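You operate a simulated robot arm through the tools that you are given. There is no shell and no other tool. Be economical: measure what you need, move in short steps, check, and stop when the job is done.

You run a simulated robot arm. Do the job below in one go: nothing can be reset, and whatever is moved stays where it is left.

## Task
Sand the rough patch off the short plank, then wax it.
Fine: use the pale sanding block, then the blue pad with wax from the tin; both go back where they lay; the plank stays on the mat.

The check looks at the end state, three seconds after you hand in, the way a careful person would. Anything else that was tipped, shoved, dropped, spilled or broken makes it a failure.

## Robot
A 6-joint arm with a two-finger parallel gripper, fixed in place. Base frame: the origin is at the foot of the arm, x ahead of it, y to its left, z up. Lengths are in mm, angles in rad, forces in N, time in s.
With the tool pointing down near the work surface it reaches from about 140 to 820 mm from the base axis. Its first joint turns from -2.897 to 2.897 rad. Payload 3.91 kg.
Tool frame: the origin (TCP) lies between the finger pads and is the grasp point; the fingertips stand 30 mm ahead of it; z points along the fingers, y is the line along which they close. Largest opening 110 mm; finger width 20, thickness 10; the body of the gripper, 48 by 112 mm, starts 55 mm behind the TCP.
Orientation is that of the tool frame in the base frame, as [roll, pitch, yaw] about the fixed x, y, z axes, in that order (R = Rz(yaw) Ry(pitch) Rx(roll)). With the fingers straight down and closing along the base's y, the tool's x points along the base's -x, its y along +y and its z along -z.

## Interface
- The arm moves only by the tool play_rows. Its argument "moves" is one flat list of numbers, 6 for each row, row after row: the shift along the base's x, y, z in mm, then the turn, a rotation vector about the base's x, y, z in rad. In form: [tx, ty, tz, rx, ry, rz, tx, ty, tz, rx, ry, rz, ...]. A call has 1 to 20 rows; each row shifts and turns the commanded pose from where the row before left it. "claw" is the gripper command, from -1 (shut) to 1 (fully open), values between in proportion, set as the call begins (left out, the last holds). Rows are played at 5 a second. More than 50 mm and 0.15 rad between two rows, or a gripper value outside its range, and nothing of the call is played. Where a pose cannot be reached the arm comes as near as it can. A force on the tool above 90 N (or 10 N above the force at the start of the call, whichever is more), or a blocked arm, ends the call early, and 0.2 s more pass. Each finger travels about 108 mm/s and halts on what it meets, pressing with about 38 N; the grip force reading is that of the motor and also rises with nothing between the fingers. The clock runs only during rows and for 0.2 s after the last one: add rows that do not move to give the fingers time. The reply holds the time, the measured pose of the TCP, the force on the tool along the base axes, the opening and the grip force, in the units named above and with some noise, and new pictures: "show" is both (left out), scene, wrist or none.
- Cameras (640 x 400 px; columns grow to the right, rows downward): "scene" is fixed at [42.5, -501.7, 1350.3]; the picture's right is [0.21, -0.98, 0.00], its down [-0.84, -0.18, -0.51] and it looks along [0.50, 0.11, -0.86] (base axes); focal length 214 px, centre (320, 200). "wrist" rides on the gripper at [-36, 0, -57] in the tool frame; the picture's right is [0.00, -1.00, 0.00], its down [0.97, 0.00, -0.24] and it looks along [0.24, 0.00, 0.97] (tool axes); focal length 218 px, centre (320, 200). There is no depth. A picture from a camera that has moved, and an enlarged one, comes with that camera's place and axes in the base frame and with its lens. The place of the scene camera against the robot may be out by one fixed shift of up to 18 mm in any direction.
- move_column(by): slides the trunk up (or, below 0, down) by that many mm; the arm rides with it, the base frame stays. It gives what a move gives, with no picture.
- enlarge(camera, box): a new picture of the part [left, top, right, bottom] of that camera's present view, enlarged. No time passes.
- finish_job(): hands the job in; it is judged then, once.

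Go step by step. Nothing tells you positions but the pictures and the camera data: compare them with the known pose of the tool, close in by small moves and look again before you grip or let go. The budget is 120 turns and 150 pictures, counting those below and the enlarged ones. Unless the task says otherwise, let go and move clear before handing in, and close with one line.

The tools are called after "Request:" by a JSON object that holds its "name" and its "arguments". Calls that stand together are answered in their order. play_rows: Moves the arm, as the interface text tells. Its arguments: {"type":"object","properties":{"moves":{"type":"array","items":{"type":"number"}},"claw":{"type":"number"},"show":{"type":"string","enum":["both","scene","wrist","none"]}},"required":["moves"]} The other tools are called the same way: move_column (by) slides the trunk up or down; enlarge (camera, box) takes an enlarged picture of a part of a camera's view; finish_job () hands the job in.

At the start:

```text
time: 0.0
position: [332.8, -352.9, 1081.4]
orientation: [-3.141, 0.001, -3.14]
contact_force: [-0.2, 0.2, -0.3]
width: 109.8
grasp_force: 0.0
trunk travel left (down, up): [-425.0, 115.0]
```

scene: 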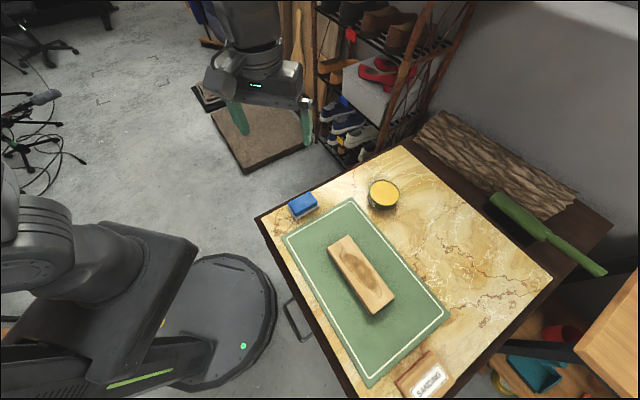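
wrist: 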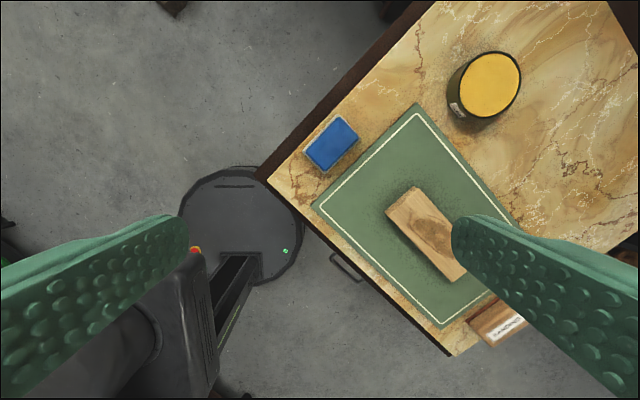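

I see a blue pad, a round tin, the plank on a green mat and a labelled item at the lower edge of the table. I'll enlarge the views to identify everything before I move.

Request:
{"name": "enlarge", "arguments": {"camera": "scene", "box": [240, 140, 480, 290]}}

Request:
{"name": "enlarge", "arguments": {"camera": "scene", "box": [320, 280, 512, 400]}}

Request:
{"name": "enlarge", "arguments": {"camera": "wrist", "box": [290, 40, 610, 360]}}

```text
2.67 times, centred on (360, 215) of scene
camera zoom: at [42.5, -501.7, 1350.3], right [0.21, -0.98, 0.0], down [-0.84, -0.18, -0.51], along [0.5, 0.11, -0.86], focal length 572 px, centre (213, 160)
```

zoom: 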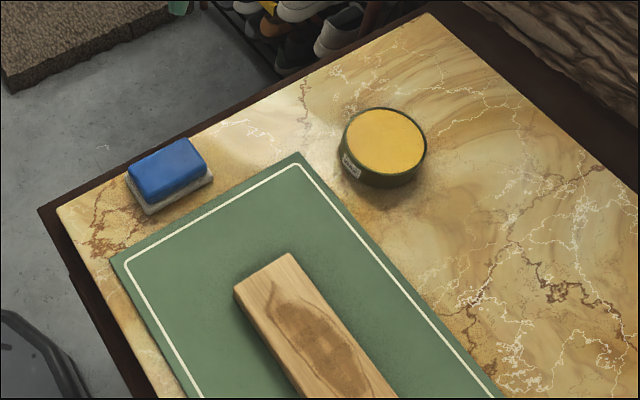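

```text
3.33 times, centred on (416, 340) of scene
camera zoom: at [42.5, -501.7, 1350.3], right [0.21, -0.98, 0.0], down [-0.84, -0.18, -0.51], along [0.5, 0.11, -0.86], focal length 715 px, centre (0, -267)
```

zoom: 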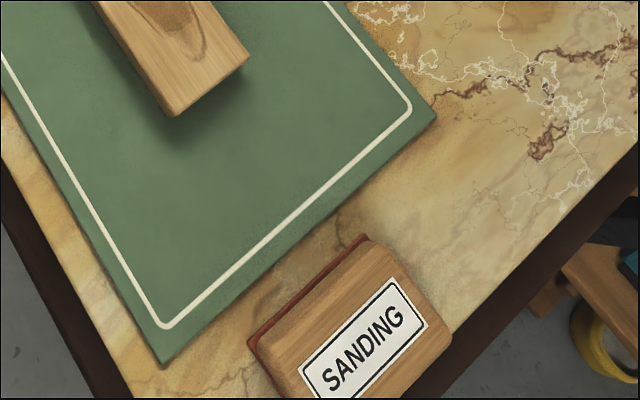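

```text
1.25 times, centred on (450, 200) of wrist
camera zoom: at [369.5, -353.0, 1138.0], right [0.0, -1.0, 0.0], down [-0.97, 0.0, 0.24], along [-0.24, 0.0, -0.97], focal length 273 px, centre (158, 200)
```

zoom: 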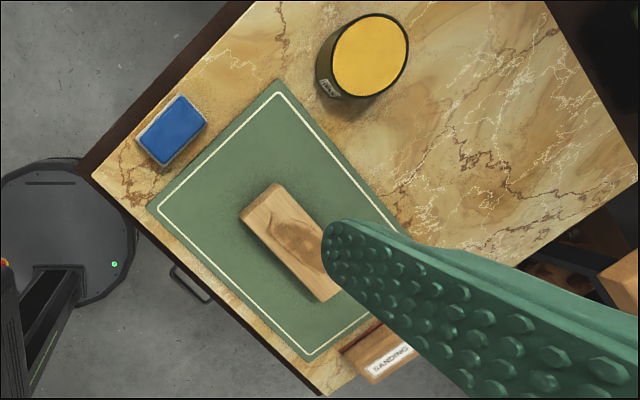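

Triangulating from both cameras puts the table top near z ≈ 720, not 573. That gives the sanding block at about [3, -743], the plank at [193, -584], the blue pad at [373, -373] and the tin at [466, -621]. I'll turn the tool by 45° and look at the sanding block from above.

Request:
{"name": "play_rows", "arguments": {"moves": [-27.3, -38.2, -7.4, 0, 0, -0.0714, -27.3, -38.2, -7.4, 0, 0, -0.0714, -27.3, -38.2, -7.4, 0, 0, -0.0714, -27.3, -38.2, -7.4, 0, 0, -0.0714, -27.3, -38.2, -7.4, 0, 0, -0.0714, -27.3, -38.2, -7.4, 0, 0, -0.0714, -27.3, -38.2, -7.4, 0, 0, -0.0714, -27.3, -38.2, -7.4, 0, 0, -0.0714, -27.3, -38.2, -7.4, 0, 0, -0.0714, -27.3, -38.2, -7.4, 0, 0, -0.0714, -27.3, -38.2, -7.4, 0, 0, -0.0714, 0, 0, 0, 0, 0, 0], "claw": 1}}

```text
time: 2.6
position: [31.7, -765.8, 999.7]
orientation: [3.139, 0.001, 2.359]
contact_force: [-0.3, -0.3, -0.7]
width: 110.1
grasp_force: 0.0
out of reach, approached as far as the arm can: row 11
trunk travel left (down, up): [-425.0, 115.0]
camera wrist: at [57.7, -791.6, 1057.5], right [-0.71, -0.71, 0.0], down [-0.69, 0.69, 0.24], along [-0.17, 0.17, -0.97], focal length 218 px, centre (320, 200)
```

scene: 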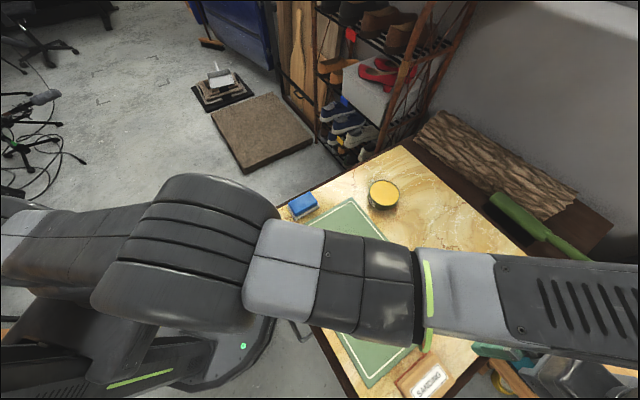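
wrist: 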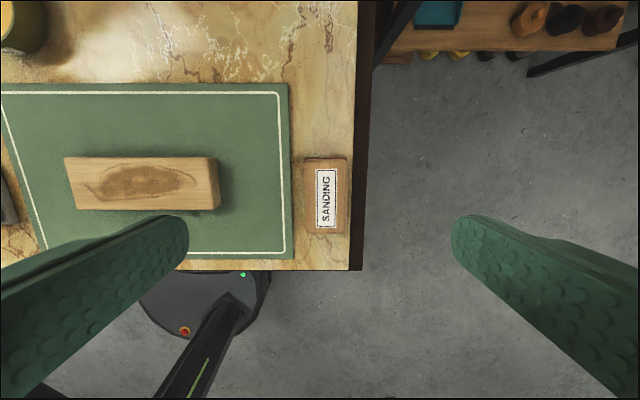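

The block is aligned with the tool: about 65 mm wide along the closing line and 113 mm long, centred near [2, -749]. I'll descend partway above it and look again.

Request:
{"name": "play_rows", "arguments": {"moves": [-10, 5, -33, 0, 0, 0, -10, 6, -33, 0, 0, 0, -10, 6, -34, 0, 0, 0, 0, 0, -30, 0, 0, 0, 0, 0, 0, 0, 0, 0]}}

```text
time: 3.8
position: [2.4, -750.4, 870.4]
orientation: [3.141, 0.0, 2.357]
contact_force: [-0.3, 1.0, 0.6]
width: 110.1
grasp_force: 0.0
trunk travel left (down, up): [-425.0, 115.0]
camera wrist: at [28.5, -775.9, 926.1], right [-0.71, -0.71, 0.0], down [-0.69, 0.69, 0.24], along [-0.17, 0.17, -0.97], focal length 218 px, centre (320, 200)
```

scene: 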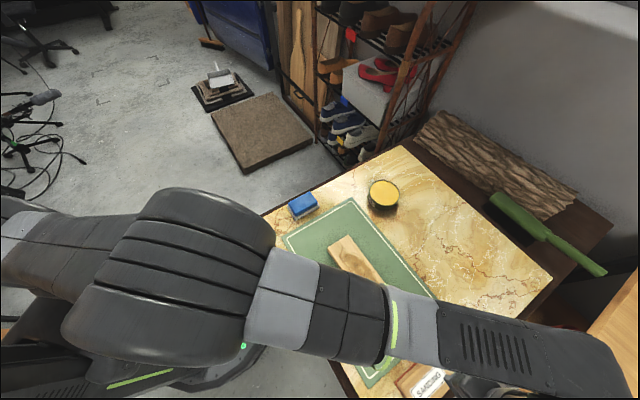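
wrist: 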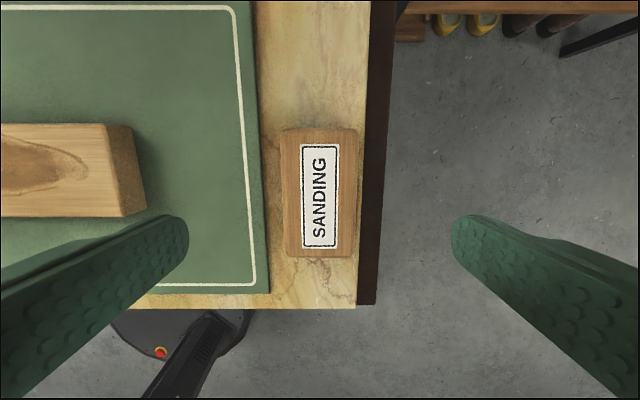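

Triangulation puts the block top at z ≈ 758 and the TCP is centred on it. I'll go down with the fingers straddling it and check.

Request:
{"name": "play_rows", "arguments": {"moves": [0, 0, -35, 0, 0, 0, 0, 0, -35, 0, 0, 0, 0, 0, -30, 0, 0, 0, 0, 0, 0, 0, 0, 0]}}

```text
time: 4.8
position: [4.2, -751.6, 768.2]
orientation: [-3.14, 0.0, 2.358]
contact_force: [-0.4, 0.0, -0.5]
width: 109.8
grasp_force: 0.0
trunk travel left (down, up): [-425.0, 115.0]
camera wrist: at [29.6, -777.7, 825.3], right [-0.71, -0.71, 0.0], down [-0.69, 0.69, 0.24], along [-0.17, 0.17, -0.97], focal length 218 px, centre (320, 200)
```

scene: 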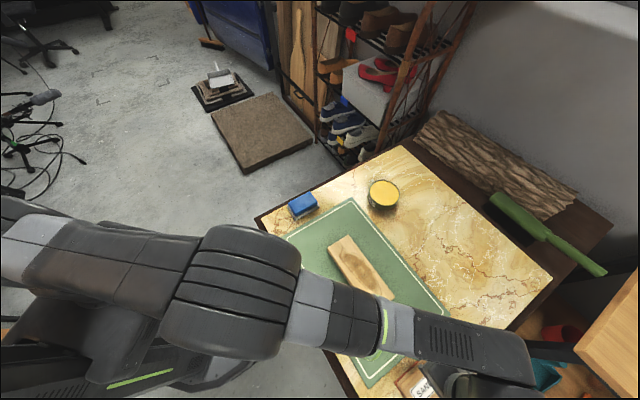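
wrist: 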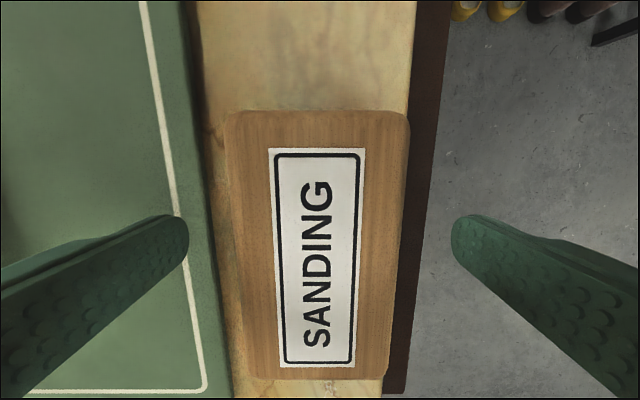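

The block sits centred between the fingers, with its top around z ≈ 753. I'll go 9 mm lower, then close and hold.

Request:
{"name": "play_rows", "arguments": {"moves": [0, 0, -9, 0, 0, 0, 0, 0, 0, 0, 0, 0], "show": "none"}}

Request:
{"name": "play_rows", "arguments": {"moves": [0, 0, 0, 0, 0, 0, 0, 0, 0, 0, 0, 0, 0, 0, 0, 0, 0, 0, 0, 0, 0, 0, 0, 0], "claw": -1}}

```text
time: 5.4
position: [3.2, -751.1, 759.7]
orientation: [3.14, 0.0, 2.359]
contact_force: [0.6, -0.1, -0.7]
width: 110.1
grasp_force: 0.1
trunk travel left (down, up): [-425.0, 115.0]
```

```text
time: 6.4
position: [3.8, -751.8, 760.7]
orientation: [3.141, 0.001, 2.358]
contact_force: [1.4, 0.4, 0.1]
width: 61.6
grasp_force: 38.3
trunk travel left (down, up): [-425.0, 115.0]
camera wrist: at [29.6, -777.0, 816.4], right [-0.71, -0.71, 0.0], down [-0.69, 0.69, 0.24], along [-0.17, 0.17, -0.97], focal length 218 px, centre (320, 200)
```

scene: 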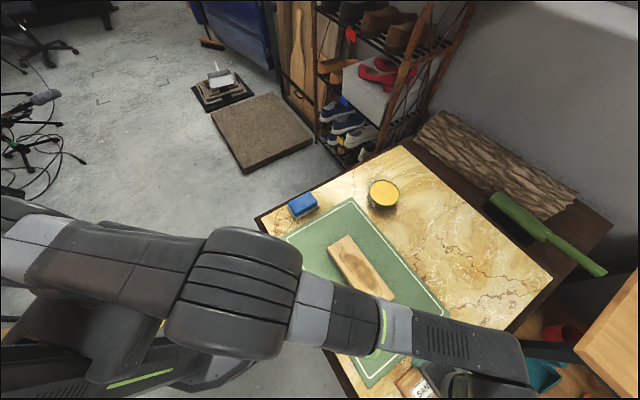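
wrist: 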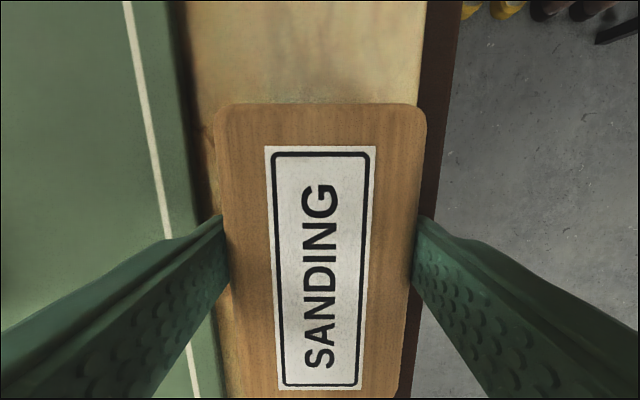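

The block is gripped at a width of 61.6 mm. I'll lift it and travel to hover over the plank.

Request:
{"name": "play_rows", "arguments": {"moves": [0, 0, 25, 0, 0, 0, 0, 0, 35, 0, 0, 0, 0, 0, 40, 0, 0, 0, 33, 29, 0, 0, 0, 0, 33, 29, 0, 0, 0, 0, 33, 29, 0, 0, 0, 0, 33, 29, 0, 0, 0, 0, 32, 29, 0, 0, 0, 0, 32, 29, 0, 0, 0, 0, 0, 0, 0, 0, 0, 0]}}

```text
time: 8.6
position: [200.9, -576.9, 858.2]
orientation: [-3.14, -0.001, 2.355]
contact_force: [0.5, 0.2, -1.4]
width: 61.3
grasp_force: 38.1
trunk travel left (down, up): [-425.0, 115.0]
camera wrist: at [226.6, -603.1, 915.8], right [-0.71, -0.71, 0.0], down [-0.69, 0.69, 0.24], along [-0.17, 0.17, -0.97], focal length 218 px, centre (320, 200)
```

scene: 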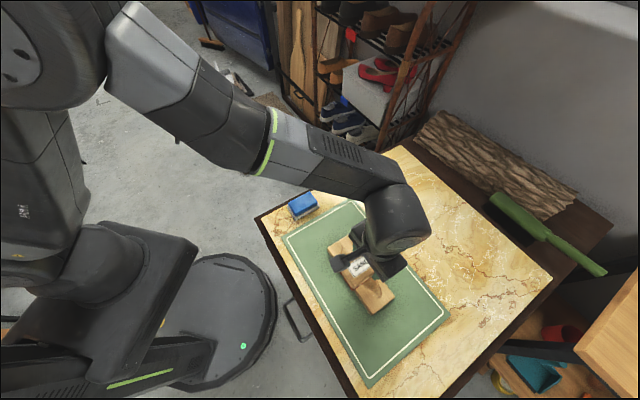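
wrist: 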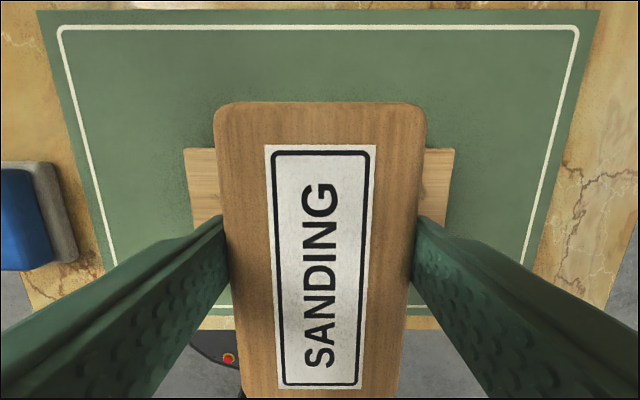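

The block is centred above the plank along its length, within about 3 mm. I'll lower slowly and watch the force for contact.

Request:
{"name": "play_rows", "arguments": {"moves": [0, 0, -25, 0, 0, 0, 0, 0, -20, 0, 0, 0, 0, 0, 0, 0, 0, 0], "show": "scene"}}

Request:
{"name": "play_rows", "arguments": {"moves": [0, 0, -4, 0, 0, 0, 0, 0, -4, 0, 0, 0, 0, 0, 0, 0, 0, 0], "show": "none"}}

```text
time: 9.4
position: [200.2, -577.1, 814.5]
orientation: [3.141, 0.001, 2.357]
contact_force: [0.4, 0.1, -0.8]
width: 61.5
grasp_force: 37.8
trunk travel left (down, up): [-425.0, 115.0]
```

scene: 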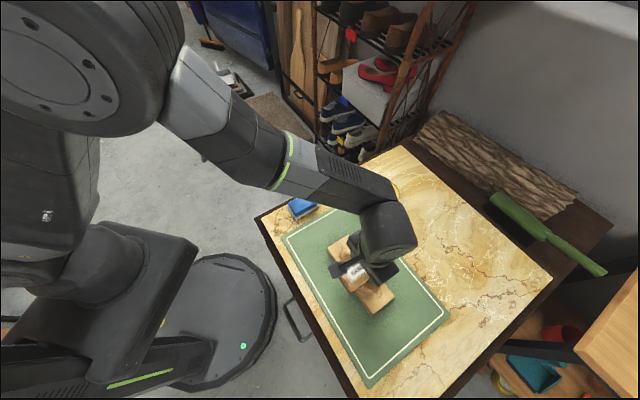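

```text
time: 10.2
position: [199.5, -575.0, 806.7]
orientation: [3.141, 0.0, 2.358]
contact_force: [-0.4, 0.4, -1.5]
width: 61.6
grasp_force: 38.2
trunk travel left (down, up): [-425.0, 115.0]
```

Request:
{"name": "play_rows", "arguments": {"moves": [0, 0, -3, 0, 0, 0, 0, 0, -3, 0, 0, 0, 0, 0, 0, 0, 0, 0], "show": "none"}}

Request:
{"name": "play_rows", "arguments": {"moves": [0, 0, -3, 0, 0, 0, 0, 0, 0, 0, 0, 0], "show": "none"}}

Request:
{"name": "play_rows", "arguments": {"moves": [0, 0, -3, 0, 0, 0, 0, 0, 0, 0, 0, 0], "show": "wrist"}}

```text
time: 11.0
position: [199.5, -577.1, 799.0]
orientation: [3.141, 0.0, 2.358]
contact_force: [0.3, 0.2, -1.6]
width: 61.5
grasp_force: 37.8
trunk travel left (down, up): [-425.0, 115.0]
```

```text
time: 11.6
position: [199.5, -577.8, 796.9]
orientation: [3.141, -0.001, 2.357]
contact_force: [-0.4, 0.2, -1.1]
width: 61.5
grasp_force: 38.0
trunk travel left (down, up): [-425.0, 115.0]
```

```text
time: 12.2
position: [199.9, -578.0, 792.0]
orientation: [-3.141, 0.0, 2.357]
contact_force: [-0.4, -0.4, -2.1]
width: 61.6
grasp_force: 37.8
trunk travel left (down, up): [-425.0, 115.0]
camera wrist: at [225.4, -603.7, 850.5], right [-0.71, -0.71, 0.0], down [-0.69, 0.69, 0.24], along [-0.17, 0.17, -0.97], focal length 218 px, centre (320, 200)
```

wrist: 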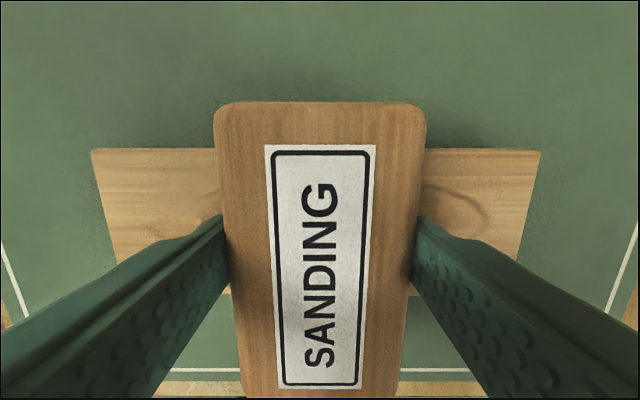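

There is no contact yet, and the block is centred over the plank. I'll keep going down in 2 mm steps.

Request:
{"name": "play_rows", "arguments": {"moves": [0, 0, -2, 0, 0, 0, 0, 0, 0, 0, 0, 0], "show": "none"}}

Request:
{"name": "play_rows", "arguments": {"moves": [0, 0, -2, 0, 0, 0, 0, 0, 0, 0, 0, 0], "show": "none"}}

Request:
{"name": "play_rows", "arguments": {"moves": [0, 0, -2, 0, 0, 0, 0, 0, 0, 0, 0, 0], "show": "none"}}

```text
time: 12.8
position: [199.7, -578.4, 793.7]
orientation: [-3.141, 0.001, 2.359]
contact_force: [1.9, -0.4, 14.1]
width: 61.5
grasp_force: 37.9
trunk travel left (down, up): [-425.0, 115.0]
```

```text
time: 13.4
position: [198.7, -578.4, 791.5]
orientation: [-3.138, 0.005, 2.357]
contact_force: [3.8, -6.2, 31.5]
width: 61.5
grasp_force: 37.7
trunk travel left (down, up): [-425.0, 115.0]
```

```text
time: 14.0
position: [199.0, -576.5, 788.3]
orientation: [-3.14, 0.0, 2.356]
contact_force: [1.5, -1.8, 32.4]
width: 61.5
grasp_force: 37.8
trunk travel left (down, up): [-425.0, 115.0]
```

Contact is made at about 32 N. I'll ease off by 1 mm, then make a test stroke along the plank and check that the plank isn't dragged.

Request:
{"name": "play_rows", "arguments": {"moves": [0, 0, 1, 0, 0, 0, 10, 10, 0, 0, 0, 0, 10, 10, 0, 0, 0, 0, 10, 10, 0, 0, 0, 0, 8, 8, 0, 0, 0, 0, -9, -9, 0, 0, 0, 0, -10, -10, 0, 0, 0, 0, -10, -10, 0, 0, 0, 0, -9, -9, 0, 0, 0, 0, 0, 0, 0, 0, 0, 0]}}

```text
time: 16.2
position: [199.1, -579.4, 791.0]
orientation: [-3.141, 0.0, 2.354]
contact_force: [1.2, 1.4, 4.7]
width: 61.5
grasp_force: 38.2
trunk travel left (down, up): [-425.0, 115.0]
camera wrist: at [224.4, -603.6, 846.5], right [-0.71, -0.71, 0.0], down [-0.69, 0.69, 0.24], along [-0.17, 0.17, -0.97], focal length 218 px, centre (320, 200)
```

scene: 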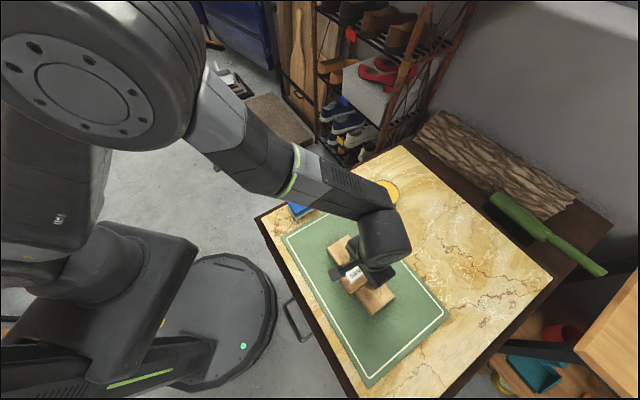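
wrist: 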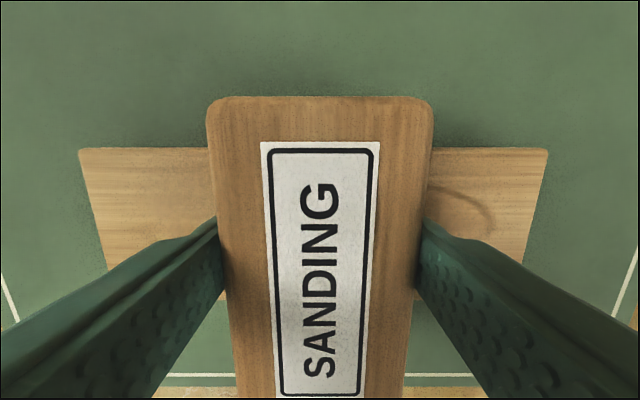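

The plank stayed put. I'll press 1.5 mm deeper and make full strokes to both ends.

Request:
{"name": "play_rows", "arguments": {"moves": [0, 0, -1.5, 0, 0, 0, -10, -10, 0, 0, 0, 0, -10, -10, 0, 0, 0, 0, -10, -10, 0, 0, 0, 0, -8, -8, 0, 0, 0, 0, 12, 12, 0, 0, 0, 0, 13, 13, 0, 0, 0, 0, 13, 13, 0, 0, 0, 0, 13, 13, 0, 0, 0, 0, 13, 13, 0, 0, 0, 0, 12, 12, 0, 0, 0, 0, -12, -12, 0, 0, 0, 0, -13, -13, 0, 0, 0, 0, -13, -13, 0, 0, 0, 0, -13, -13, 0, 0, 0, 0, -13, -13, 0, 0, 0, 0, -12, -12, 0, 0, 0, 0, 13, 13, 0, 0, 0, 0, 13, 13, 0, 0, 0, 0, 12, 12, 0, 0, 0, 0], "show": "wrist"}}

```text
time: 20.4
position: [197.3, -577.2, 790.8]
orientation: [3.14, 0.002, 2.356]
contact_force: [-4.6, -4.0, 22.9]
width: 61.6
grasp_force: 38.0
trunk travel left (down, up): [-425.0, 115.0]
camera wrist: at [223.6, -602.0, 846.2], right [-0.71, -0.71, 0.0], down [-0.69, 0.69, 0.24], along [-0.17, 0.17, -0.97], focal length 218 px, centre (320, 200)
```

wrist: 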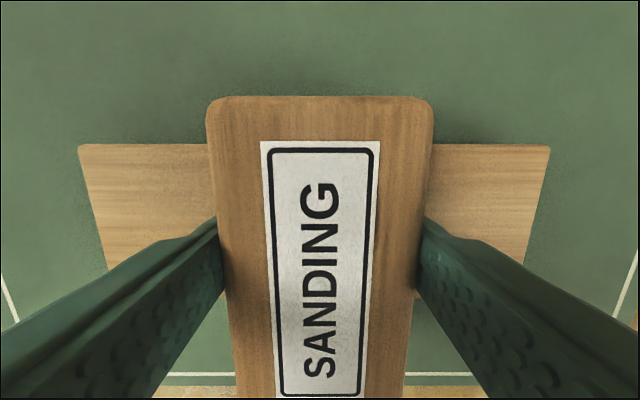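

The patch is disappearing. I'll do one more round of strokes, then lift and inspect.

Request:
{"name": "play_rows", "arguments": {"moves": [-13, -13, 0, 0, 0, 0, -13, -13, 0, 0, 0, 0, -12, -12, 0, 0, 0, 0, 12, 12, 0, 0, 0, 0, 13, 13, 0, 0, 0, 0, 13, 13, 0, 0, 0, 0, 13, 13, 0, 0, 0, 0, 13, 13, 0, 0, 0, 0, 12, 12, 0, 0, 0, 0, -12, -12, 0, 0, 0, 0, -13, -13, 0, 0, 0, 0, -13, -13, 0, 0, 0, 0, 0, 0, 10, 0, 0, 0, 0, 0, 30, 0, 0, 0, 0, 0, 35, 0, 0, 0, -35, -30, 0, 0, 0, 0, -35, -30, 0, 0, 0, 0, -35, -30, 0, 0, 0, 0, 0, 0, 0, 0, 0, 0]}}

```text
time: 24.4
position: [95.3, -667.2, 863.5]
orientation: [-3.142, -0.001, 2.359]
contact_force: [0.0, 0.2, -1.8]
width: 61.5
grasp_force: 37.7
trunk travel left (down, up): [-425.0, 115.0]
camera wrist: at [121.6, -693.2, 920.4], right [-0.71, -0.71, 0.0], down [-0.69, 0.69, 0.24], along [-0.17, 0.17, -0.97], focal length 218 px, centre (320, 200)
```

scene: 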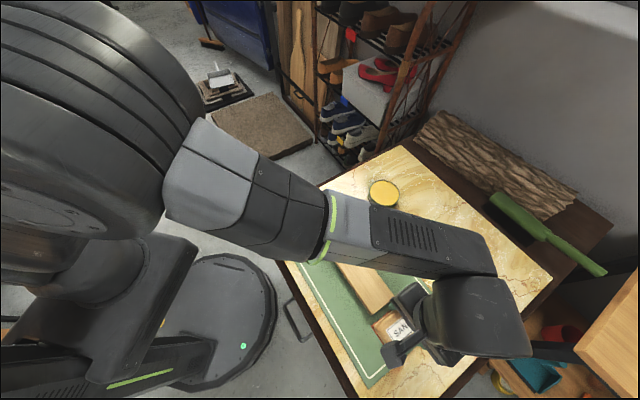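
wrist: 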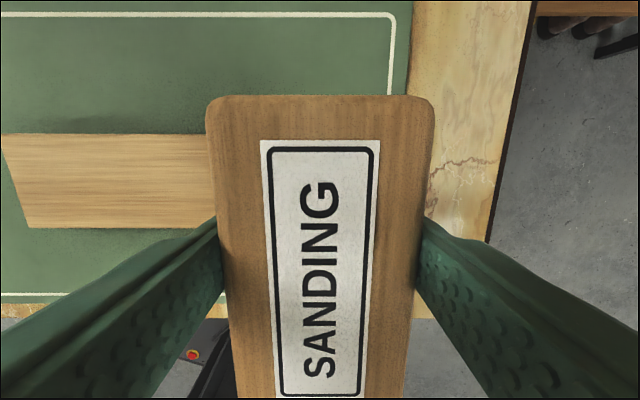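

The plank is clean. I'll take the sanding block back by the exact reverse displacement, stopping above its spot.

Request:
{"name": "play_rows", "arguments": {"moves": [-30, -28, 0, 0, 0, 0, -30, -28, 0, 0, 0, 0, -31, -28, 0, 0, 0, 0, 0, 0, -35, 0, 0, 0, 0, 0, -35, 0, 0, 0, 0, 0, -20, 0, 0, 0, 0, 0, -5, 0, 0, 0, 0, 0, 0, 0, 0, 0]}}

Request:
{"name": "play_rows", "arguments": {"moves": [0, 0, -5, 0, 0, 0, 0, 0, 0, 0, 0, 0], "show": "none"}}

Request:
{"name": "play_rows", "arguments": {"moves": [0, 0, -2, 0, 0, 0, 0, 0, 0, 0, 0, 0], "show": "none"}}

```text
time: 26.2
position: [3.3, -751.9, 768.5]
orientation: [-3.141, -0.001, 2.355]
contact_force: [-0.6, 0.2, -2.0]
width: 61.5
grasp_force: 38.3
trunk travel left (down, up): [-425.0, 115.0]
camera wrist: at [28.0, -776.2, 825.2], right [-0.71, -0.71, 0.0], down [-0.69, 0.69, 0.24], along [-0.17, 0.17, -0.97], focal length 218 px, centre (320, 200)
```

scene: 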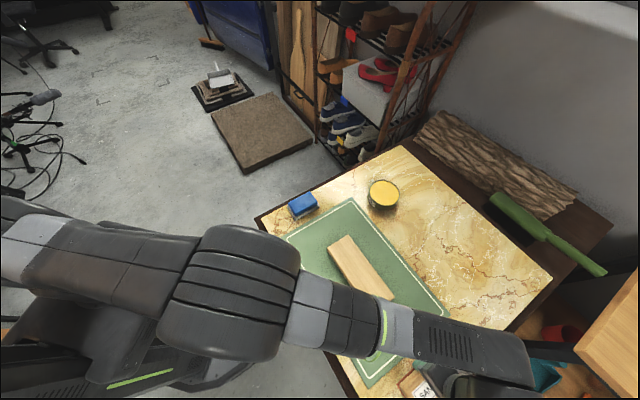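
wrist: 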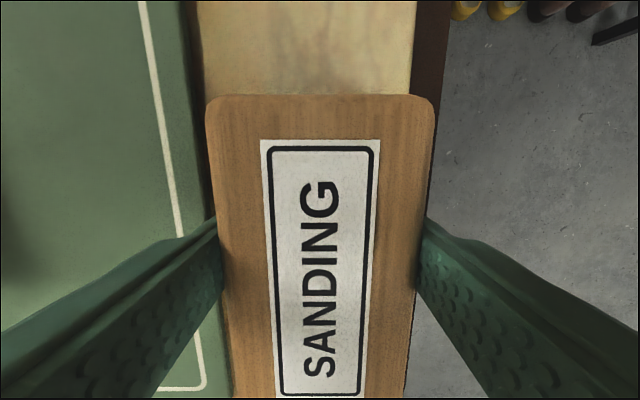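

```text
time: 26.8
position: [2.1, -750.9, 762.1]
orientation: [3.14, 0.001, 2.356]
contact_force: [-0.1, -0.5, -1.2]
width: 61.3
grasp_force: 37.9
trunk travel left (down, up): [-425.0, 115.0]
```

```text
time: 27.4
position: [3.1, -751.5, 761.2]
orientation: [-3.141, -0.001, 2.359]
contact_force: [0.5, -1.3, -1.2]
width: 61.7
grasp_force: 37.8
trunk travel left (down, up): [-425.0, 115.0]
```

Request:
{"name": "play_rows", "arguments": {"moves": [0, 0, -1.5, 0, 0, 0, 0, 0, 0, 0, 0, 0], "show": "none"}}

Request:
{"name": "play_rows", "arguments": {"moves": [0, 0, -1.5, 0, 0, 0, 0, 0, 0, 0, 0, 0], "show": "none"}}

```text
time: 28.0
position: [3.4, -750.8, 760.3]
orientation: [3.141, 0.0, 2.358]
contact_force: [1.0, -0.4, -1.3]
width: 61.4
grasp_force: 38.0
trunk travel left (down, up): [-425.0, 115.0]
```

```text
time: 28.6
position: [4.1, -752.1, 758.5]
orientation: [3.141, 0.0, 2.358]
contact_force: [0.4, -1.0, -0.7]
width: 61.5
grasp_force: 38.5
trunk travel left (down, up): [-425.0, 115.0]
```

Request:
{"name": "play_rows", "arguments": {"moves": [0, 0, -1.5, 0, 0, 0, 0, 0, 0, 0, 0, 0], "show": "none"}}

Request:
{"name": "play_rows", "arguments": {"moves": [0, 0, -1, 0, 0, 0, 0, 0, 0, 0, 0, 0], "show": "none"}}

```text
time: 29.2
position: [2.8, -752.3, 756.0]
orientation: [3.141, -0.001, 2.355]
contact_force: [0.3, -0.2, -1.4]
width: 61.6
grasp_force: 38.1
trunk travel left (down, up): [-425.0, 115.0]
```

```text
time: 29.8
position: [3.5, -752.8, 756.0]
orientation: [3.141, 0.0, 2.358]
contact_force: [-0.1, -0.2, -1.7]
width: 61.6
grasp_force: 38.0
trunk travel left (down, up): [-425.0, 115.0]
```

Request:
{"name": "play_rows", "arguments": {"moves": [0, 0, -1, 0, 0, 0, 0, 0, 0, 0, 0, 0], "show": "none"}}

Request:
{"name": "play_rows", "arguments": {"moves": [0, 0, -1, 0, 0, 0, 0, 0, 0, 0, 0, 0], "show": "wrist"}}

```text
time: 30.4
position: [3.5, -752.4, 755.8]
orientation: [-3.139, 0.001, 2.358]
contact_force: [-0.5, 0.1, 2.7]
width: 61.7
grasp_force: 37.6
trunk travel left (down, up): [-425.0, 115.0]
```

```text
time: 31.0
position: [2.9, -751.7, 755.7]
orientation: [-3.138, 0.001, 2.355]
contact_force: [-1.0, -1.3, 10.3]
width: 61.6
grasp_force: 37.8
trunk travel left (down, up): [-425.0, 115.0]
camera wrist: at [28.8, -777.4, 812.3], right [-0.71, -0.71, 0.0], down [-0.69, 0.69, 0.24], along [-0.17, 0.17, -0.97], focal length 218 px, centre (320, 200)
```

wrist: 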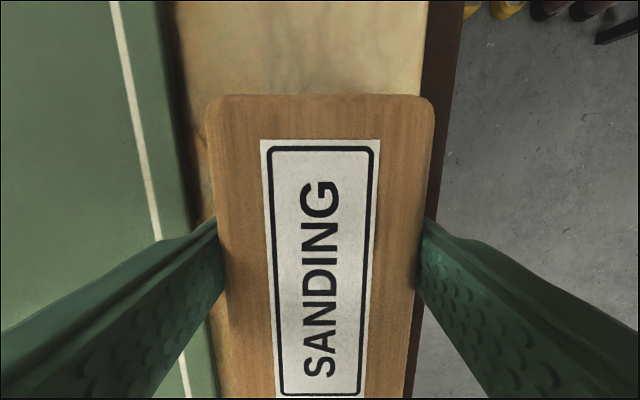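

It has touched down. I'll open part-way to stay clear of the mat edge, then rise straight up.

Request:
{"name": "play_rows", "arguments": {"moves": [0, 0, 0, 0, 0, 0, 0, 0, 0, 0, 0, 0, 0, 0, 0, 0, 0, 0], "claw": 0.5, "show": "none"}}

Request:
{"name": "play_rows", "arguments": {"moves": [0, 0, 20, 0, 0, 0, 0, 0, 40, 0, 0, 0, 0, 0, 50, 0, 0, 0, 0, 0, 0, 0, 0, 0]}}

```text
time: 31.8
position: [3.1, -751.6, 753.9]
orientation: [-3.141, 0.0, 2.358]
contact_force: [-0.2, -0.3, 0.3]
width: 82.5
grasp_force: 0.0
trunk travel left (down, up): [-425.0, 115.0]
```

```text
time: 32.8
position: [0.6, -750.7, 863.6]
orientation: [-3.141, -0.001, 2.358]
contact_force: [-0.6, 1.0, 0.6]
width: 82.4
grasp_force: 0.1
trunk travel left (down, up): [-425.0, 115.0]
camera wrist: at [26.1, -777.0, 920.3], right [-0.71, -0.71, 0.0], down [-0.69, 0.69, 0.24], along [-0.17, 0.17, -0.97], focal length 218 px, centre (320, 200)
```

scene: 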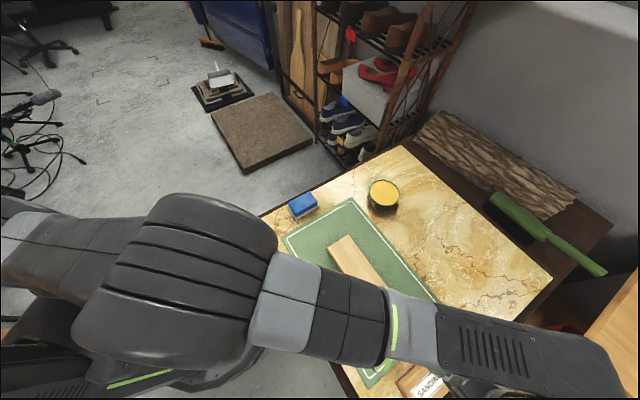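
wrist: 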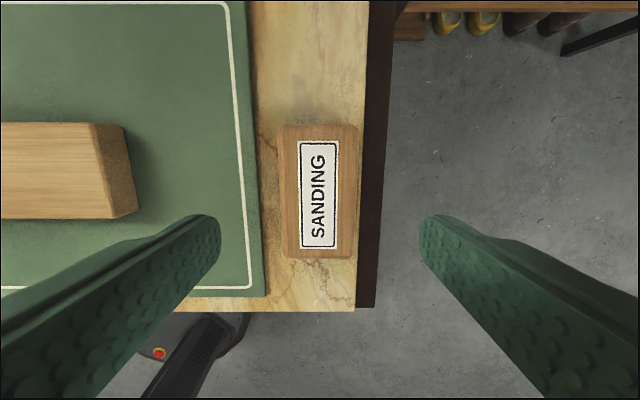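

The sanding block is back in place. Next I'll go over to view the blue pad.

Request:
{"name": "play_rows", "arguments": {"moves": [0, 0, 48, 0, 0, 0, 0, 0, 48, 0, 0, 0, 39, 35.6, 0, 0, 0, 0, 39, 35.6, 0, 0, 0, 0, 39, 35.6, 0, 0, 0, 0, 39, 35.6, 0, 0, 0, 0, 39, 35.6, 0, 0, 0, 0, 39, 35.6, 0, 0, 0, 0, 39, 35.6, 0, 0, 0, 0, 39, 35.6, 0, 0, 0, 0, 39, 35.6, 0, 0, 0, 0, 39, 35.6, 0, 0, 0, 0, 0, 0, 0, 0, 0, 0, 0, 0, 0, 0, 0, 0], "claw": 1}}

```text
refused: row 3 steps farther than a row can; nothing moved
```

Request:
{"name": "play_rows", "arguments": {"moves": [0, 0, 48, 0, 0, 0, 0, 0, 48, 0, 0, 0, 35.5, 32.4, 0, 0, 0, 0, 35.5, 32.4, 0, 0, 0, 0, 35.5, 32.4, 0, 0, 0, 0, 35.5, 32.4, 0, 0, 0, 0, 35.5, 32.4, 0, 0, 0, 0, 35.5, 32.4, 0, 0, 0, 0, 35.5, 32.4, 0, 0, 0, 0, 35.5, 32.4, 0, 0, 0, 0, 35.5, 32.4, 0, 0, 0, 0, 35.5, 32.4, 0, 0, 0, 0, 36, 32, 0, 0, 0, 0, 0, 0, 0, 0, 0, 0], "claw": 1}}

```text
time: 35.8
position: [395.1, -395.1, 959.0]
orientation: [3.141, 0.001, 2.356]
contact_force: [-0.1, 0.1, -0.2]
width: 109.7
grasp_force: 0.1
trunk travel left (down, up): [-425.0, 115.0]
camera wrist: at [420.5, -421.2, 1015.2], right [-0.71, -0.71, 0.0], down [-0.69, 0.69, 0.24], along [-0.17, 0.17, -0.97], focal length 218 px, centre (320, 200)
```

scene: 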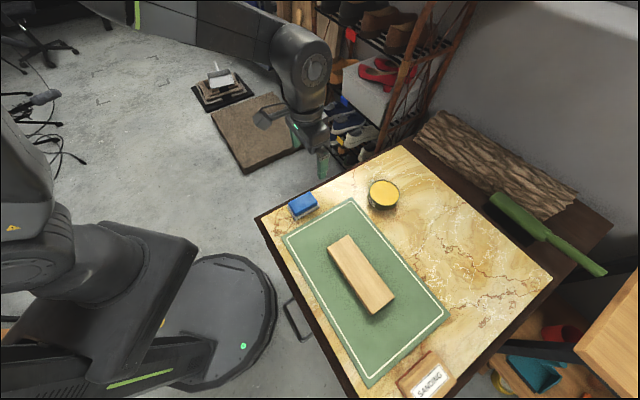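
wrist: 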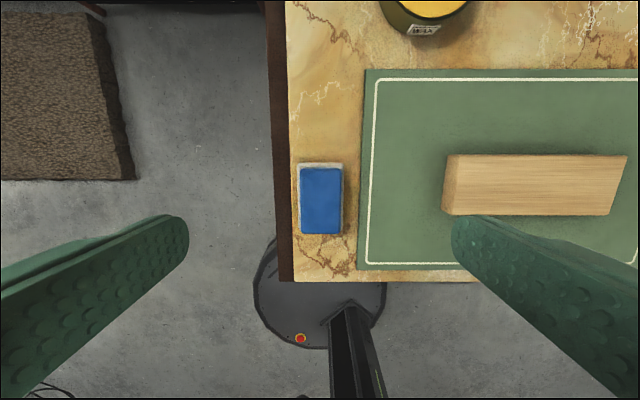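

The blue pad is aligned with the tool, about 54 mm wide with a slightly wider felt base, centred near [373, -374]. I'll descend above it.

Request:
{"name": "play_rows", "arguments": {"moves": [-8, 7, -40, 0, 0, 0, -7, 7, -40, 0, 0, 0, -7, 7, -40, 0, 0, 0, 0, 0, 0, 0, 0, 0], "show": "wrist"}}

Request:
{"name": "enlarge", "arguments": {"camera": "scene", "box": [340, 160, 428, 215]}}

```text
time: 36.8
position: [372.7, -374.5, 838.4]
orientation: [3.14, 0.0, 2.358]
contact_force: [0.3, -0.3, -1.2]
width: 110.2
grasp_force: 0.1
trunk travel left (down, up): [-425.0, 115.0]
camera wrist: at [398.1, -399.8, 895.1], right [-0.71, -0.71, 0.0], down [-0.69, 0.69, 0.24], along [-0.17, 0.17, -0.97], focal length 218 px, centre (320, 200)
```

wrist: 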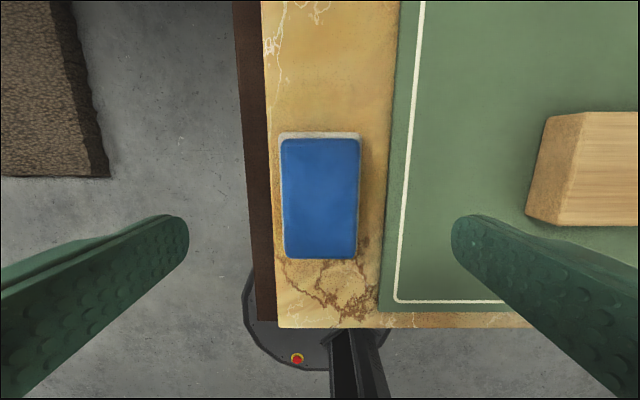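

```text
7.27 times, centred on (384, 188) of scene
camera zoom: at [42.5, -501.7, 1350.3], right [0.21, -0.98, 0.0], down [-0.84, -0.18, -0.51], along [0.5, 0.11, -0.86], focal length 1560 px, centre (-146, 291)
```

zoom: 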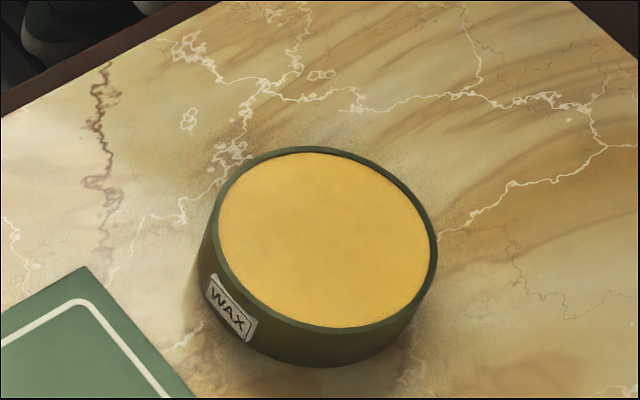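

The wax fills the tin nearly to the rim. The pad is centred under the gripper, so I'll descend to just above grip height.

Request:
{"name": "play_rows", "arguments": {"moves": [0, 0, -35, 0, 0, 0, 0, 0, -30, 0, 0, 0, 0, 0, 0, 0, 0, 0], "show": "both"}}

```text
time: 37.6
position: [372.7, -374.6, 775.3]
orientation: [-3.14, 0.001, 2.357]
contact_force: [-0.1, -1.1, 0.1]
width: 109.9
grasp_force: 0.1
trunk travel left (down, up): [-425.0, 115.0]
camera wrist: at [398.8, -400.8, 832.4], right [-0.71, -0.71, 0.0], down [-0.69, 0.69, 0.24], along [-0.17, 0.17, -0.97], focal length 218 px, centre (320, 200)
```

scene: 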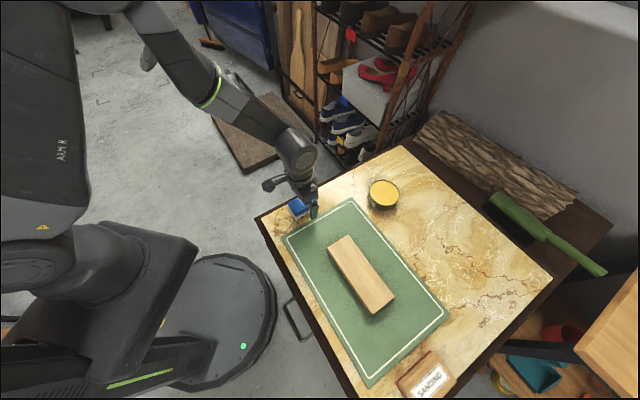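
wrist: 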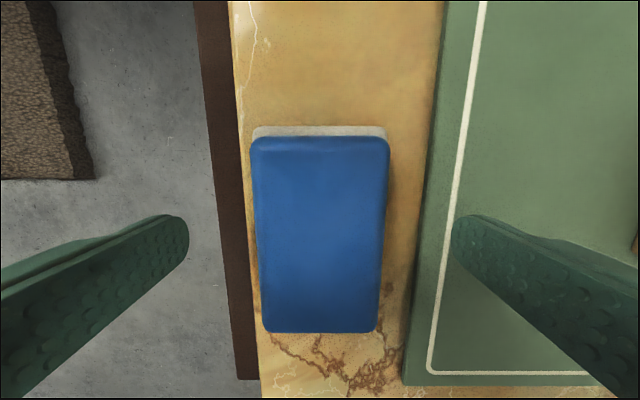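

Well centred. I'll lower 16 mm so the tips sit on the blue body above the felt, then grip.

Request:
{"name": "play_rows", "arguments": {"moves": [0, 0, -16, 0, 0, 0, 0, 0, 0, 0, 0, 0], "show": "none"}}

Request:
{"name": "play_rows", "arguments": {"moves": [0, 0, 0, 0, 0, 0, 0, 0, 0, 0, 0, 0, 0, 0, 0, 0, 0, 0, 0, 0, 0, 0, 0, 0], "claw": -1, "show": "wrist"}}

```text
time: 38.2
position: [372.8, -375.1, 760.1]
orientation: [-3.141, 0.0, 2.36]
contact_force: [0.0, 0.4, 0.2]
width: 109.9
grasp_force: 0.2
trunk travel left (down, up): [-425.0, 115.0]
```

```text
time: 39.2
position: [373.2, -375.0, 760.6]
orientation: [-3.14, 0.0, 2.359]
contact_force: [-0.2, -0.3, 0.7]
width: 61.3
grasp_force: 37.7
trunk travel left (down, up): [-425.0, 115.0]
camera wrist: at [398.5, -400.3, 816.7], right [-0.71, -0.71, 0.0], down [-0.69, 0.69, 0.24], along [-0.17, 0.17, -0.97], focal length 218 px, centre (320, 200)
```

wrist: 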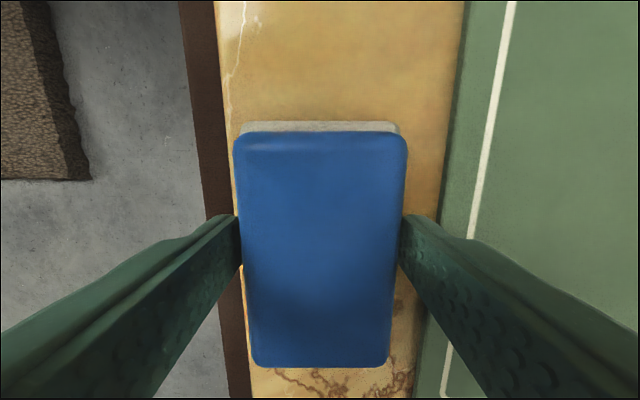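

The pad is gripped. I'll lift it and move near the tin to measure the tin from the wrist view.

Request:
{"name": "play_rows", "arguments": {"moves": [0, 0, 25, 0, 0, 0, 0, 0, 35, 0, 0, 0, 0, 0, 40, 0, 0, 0, 9, -47, 0, 0, 0, 0, 9, -47, 0, 0, 0, 0, 9, -48, 0, 0, 0, 0, 9, -48, 0, 0, 0, 0, 0, 0, 0, 0, 0, 0]}}

```text
time: 41.0
position: [410.6, -565.6, 858.6]
orientation: [3.141, 0.0, 2.357]
contact_force: [0.1, -0.3, -1.9]
width: 61.1
grasp_force: 38.1
trunk travel left (down, up): [-425.0, 115.0]
camera wrist: at [436.0, -592.0, 915.4], right [-0.71, -0.71, 0.0], down [-0.69, 0.69, 0.24], along [-0.17, 0.17, -0.97], focal length 218 px, centre (320, 200)
```

scene: 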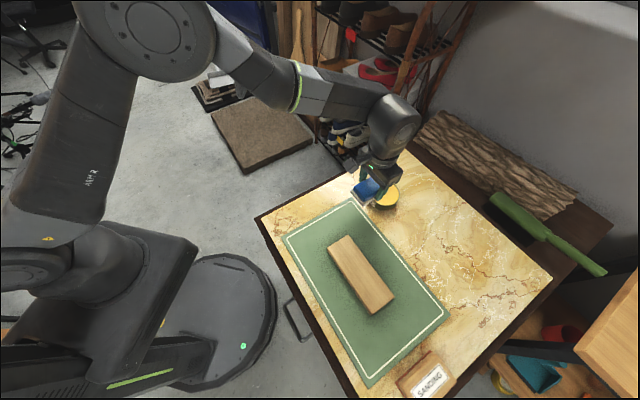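
wrist: 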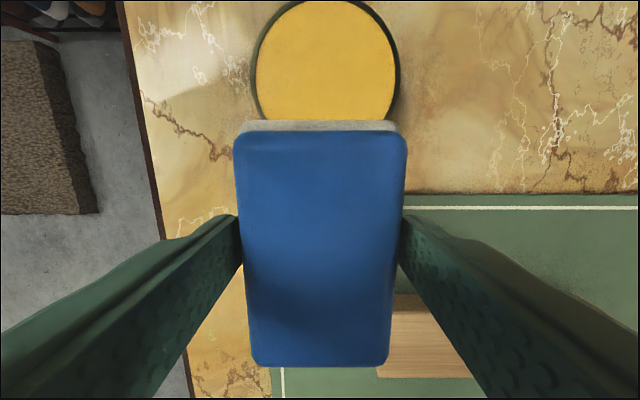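

The tin is about 96 mm across with its top centre near [467, -627], so the pad is slightly longer than the opening. I'll move over it, keeping the height.

Request:
{"name": "play_rows", "arguments": {"moves": [28, -31, 0, 0, 0, 0, 29, -31, 0, 0, 0, 0, 0, 0, 0, 0, 0, 0]}}

Request:
{"name": "enlarge", "arguments": {"camera": "scene", "box": [328, 140, 448, 215]}}

```text
time: 41.8
position: [468.2, -626.0, 856.0]
orientation: [3.142, -0.003, 2.356]
contact_force: [0.2, 0.1, -1.2]
width: 61.4
grasp_force: 37.9
trunk travel left (down, up): [-425.0, 115.0]
camera wrist: at [492.4, -652.3, 913.4], right [-0.71, -0.71, 0.0], down [-0.69, 0.69, 0.24], along [-0.17, 0.17, -0.97], focal length 218 px, centre (320, 200)
```

scene: 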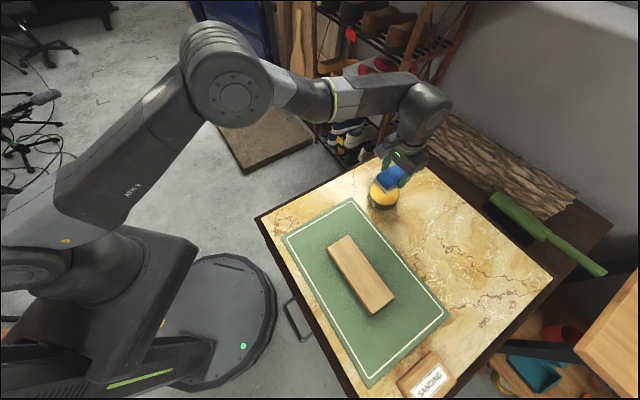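
wrist: 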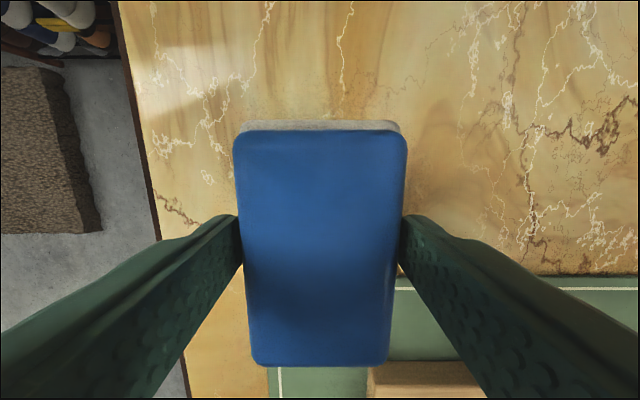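

```text
5.33 times, centred on (388, 178) of scene
camera zoom: at [42.5, -501.7, 1350.3], right [0.21, -0.98, 0.0], down [-0.84, -0.18, -0.51], along [0.5, 0.11, -0.86], focal length 1144 px, centre (-43, 320)
```

zoom: 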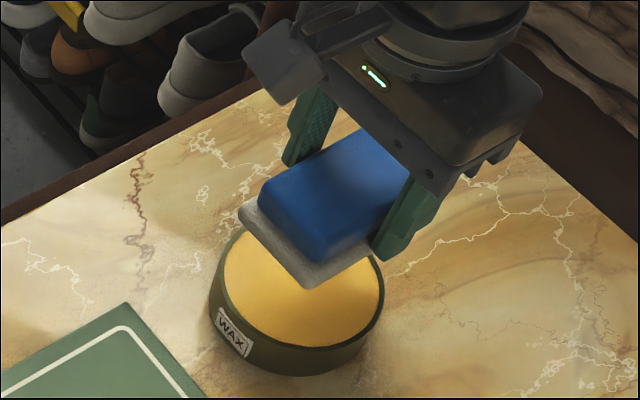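

The pad is over the tin. I'll lower in stages, watching the force.

Request:
{"name": "play_rows", "arguments": {"moves": [0, 0, -25, 0, 0, 0, 0, 0, -20, 0, 0, 0, 0, 0, 0, 0, 0, 0]}}

Request:
{"name": "enlarge", "arguments": {"camera": "scene", "box": [340, 150, 428, 215]}}

```text
time: 42.6
position: [467.3, -627.4, 812.5]
orientation: [3.141, 0.001, 2.357]
contact_force: [-0.1, -0.8, -0.4]
width: 60.9
grasp_force: 37.9
trunk travel left (down, up): [-425.0, 115.0]
camera wrist: at [491.6, -652.7, 868.8], right [-0.71, -0.71, 0.0], down [-0.69, 0.69, 0.24], along [-0.17, 0.17, -0.97], focal length 218 px, centre (320, 200)
```

scene: 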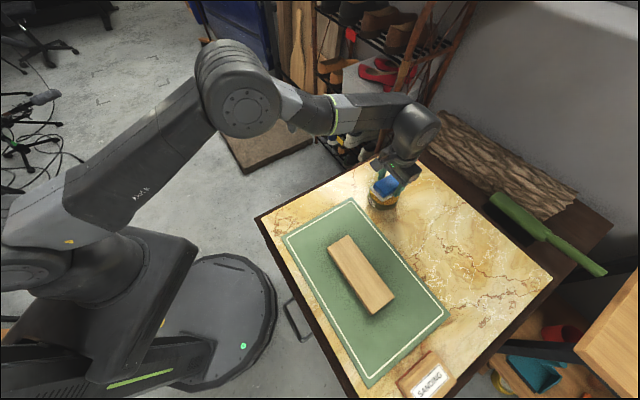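
wrist: 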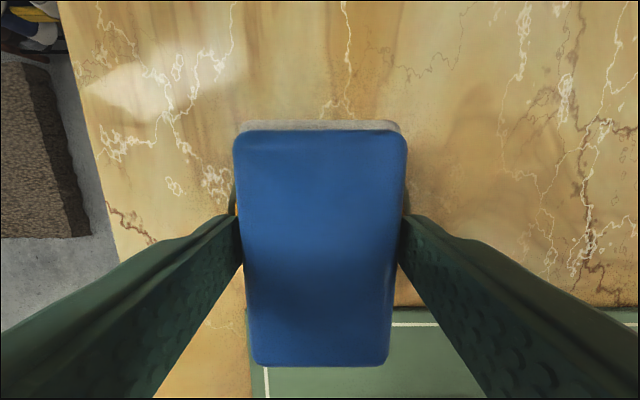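

```text
6.15 times, centred on (384, 182) of scene
camera zoom: at [42.5, -501.7, 1350.3], right [0.21, -0.98, 0.0], down [-0.84, -0.18, -0.51], along [0.5, 0.11, -0.86], focal length 1320 px, centre (-74, 308)
```

zoom: 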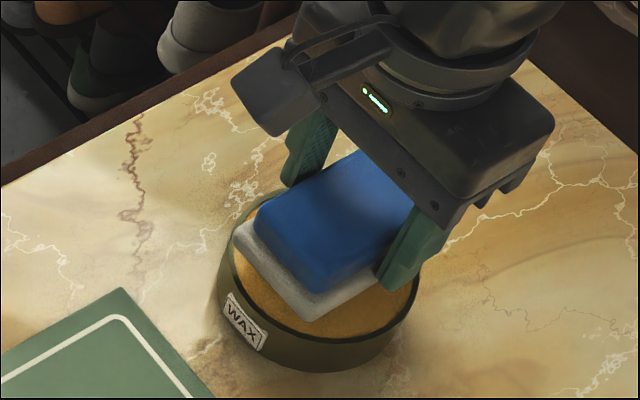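

Request:
{"name": "play_rows", "arguments": {"moves": [0, 0, -4, 0, 0, 0, 0, 0, -3, 0, 0, 0, 0, 0, 0, 0, 0, 0], "show": "none"}}

Request:
{"name": "play_rows", "arguments": {"moves": [0, 0, -3, 0, 0, 0, 0, 0, 0, 0, 0, 0], "show": "none"}}

Request:
{"name": "play_rows", "arguments": {"moves": [0, 0, -2, 0, 0, 0, 0, 0, 0, 0, 0, 0], "show": "scene"}}

Request:
{"name": "enlarge", "arguments": {"camera": "scene", "box": [340, 150, 428, 215]}}

```text
time: 43.4
position: [466.4, -627.2, 805.1]
orientation: [-3.141, -0.001, 2.358]
contact_force: [-0.3, 1.2, -1.1]
width: 61.3
grasp_force: 38.0
trunk travel left (down, up): [-425.0, 115.0]
```

```text
time: 44.0
position: [465.8, -627.4, 804.3]
orientation: [-3.14, 0.002, 2.355]
contact_force: [-0.7, 0.5, -0.2]
width: 61.2
grasp_force: 37.7
trunk travel left (down, up): [-425.0, 115.0]
```

```text
time: 44.6
position: [466.4, -624.6, 802.2]
orientation: [-3.141, 0.0, 2.357]
contact_force: [0.1, -0.1, -0.9]
width: 61.1
grasp_force: 37.4
trunk travel left (down, up): [-425.0, 115.0]
```

scene: 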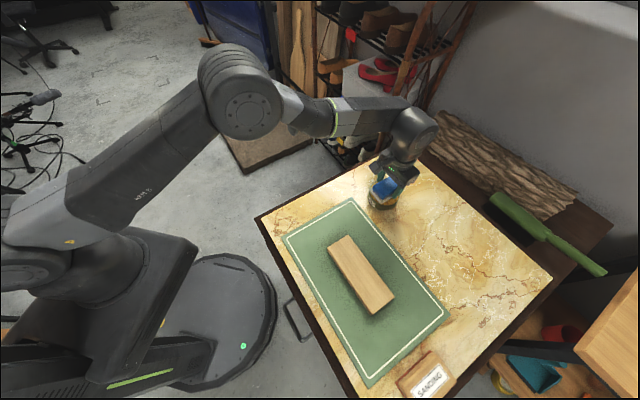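

```text
6.15 times, centred on (384, 182) of scene
camera zoom: at [42.5, -501.7, 1350.3], right [0.21, -0.98, 0.0], down [-0.84, -0.18, -0.51], along [0.5, 0.11, -0.86], focal length 1320 px, centre (-74, 308)
```

zoom: 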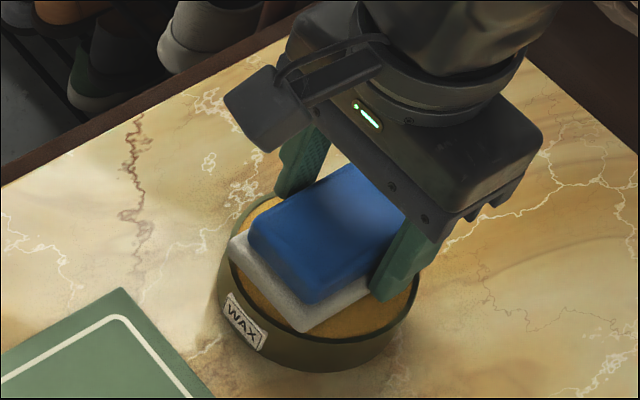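

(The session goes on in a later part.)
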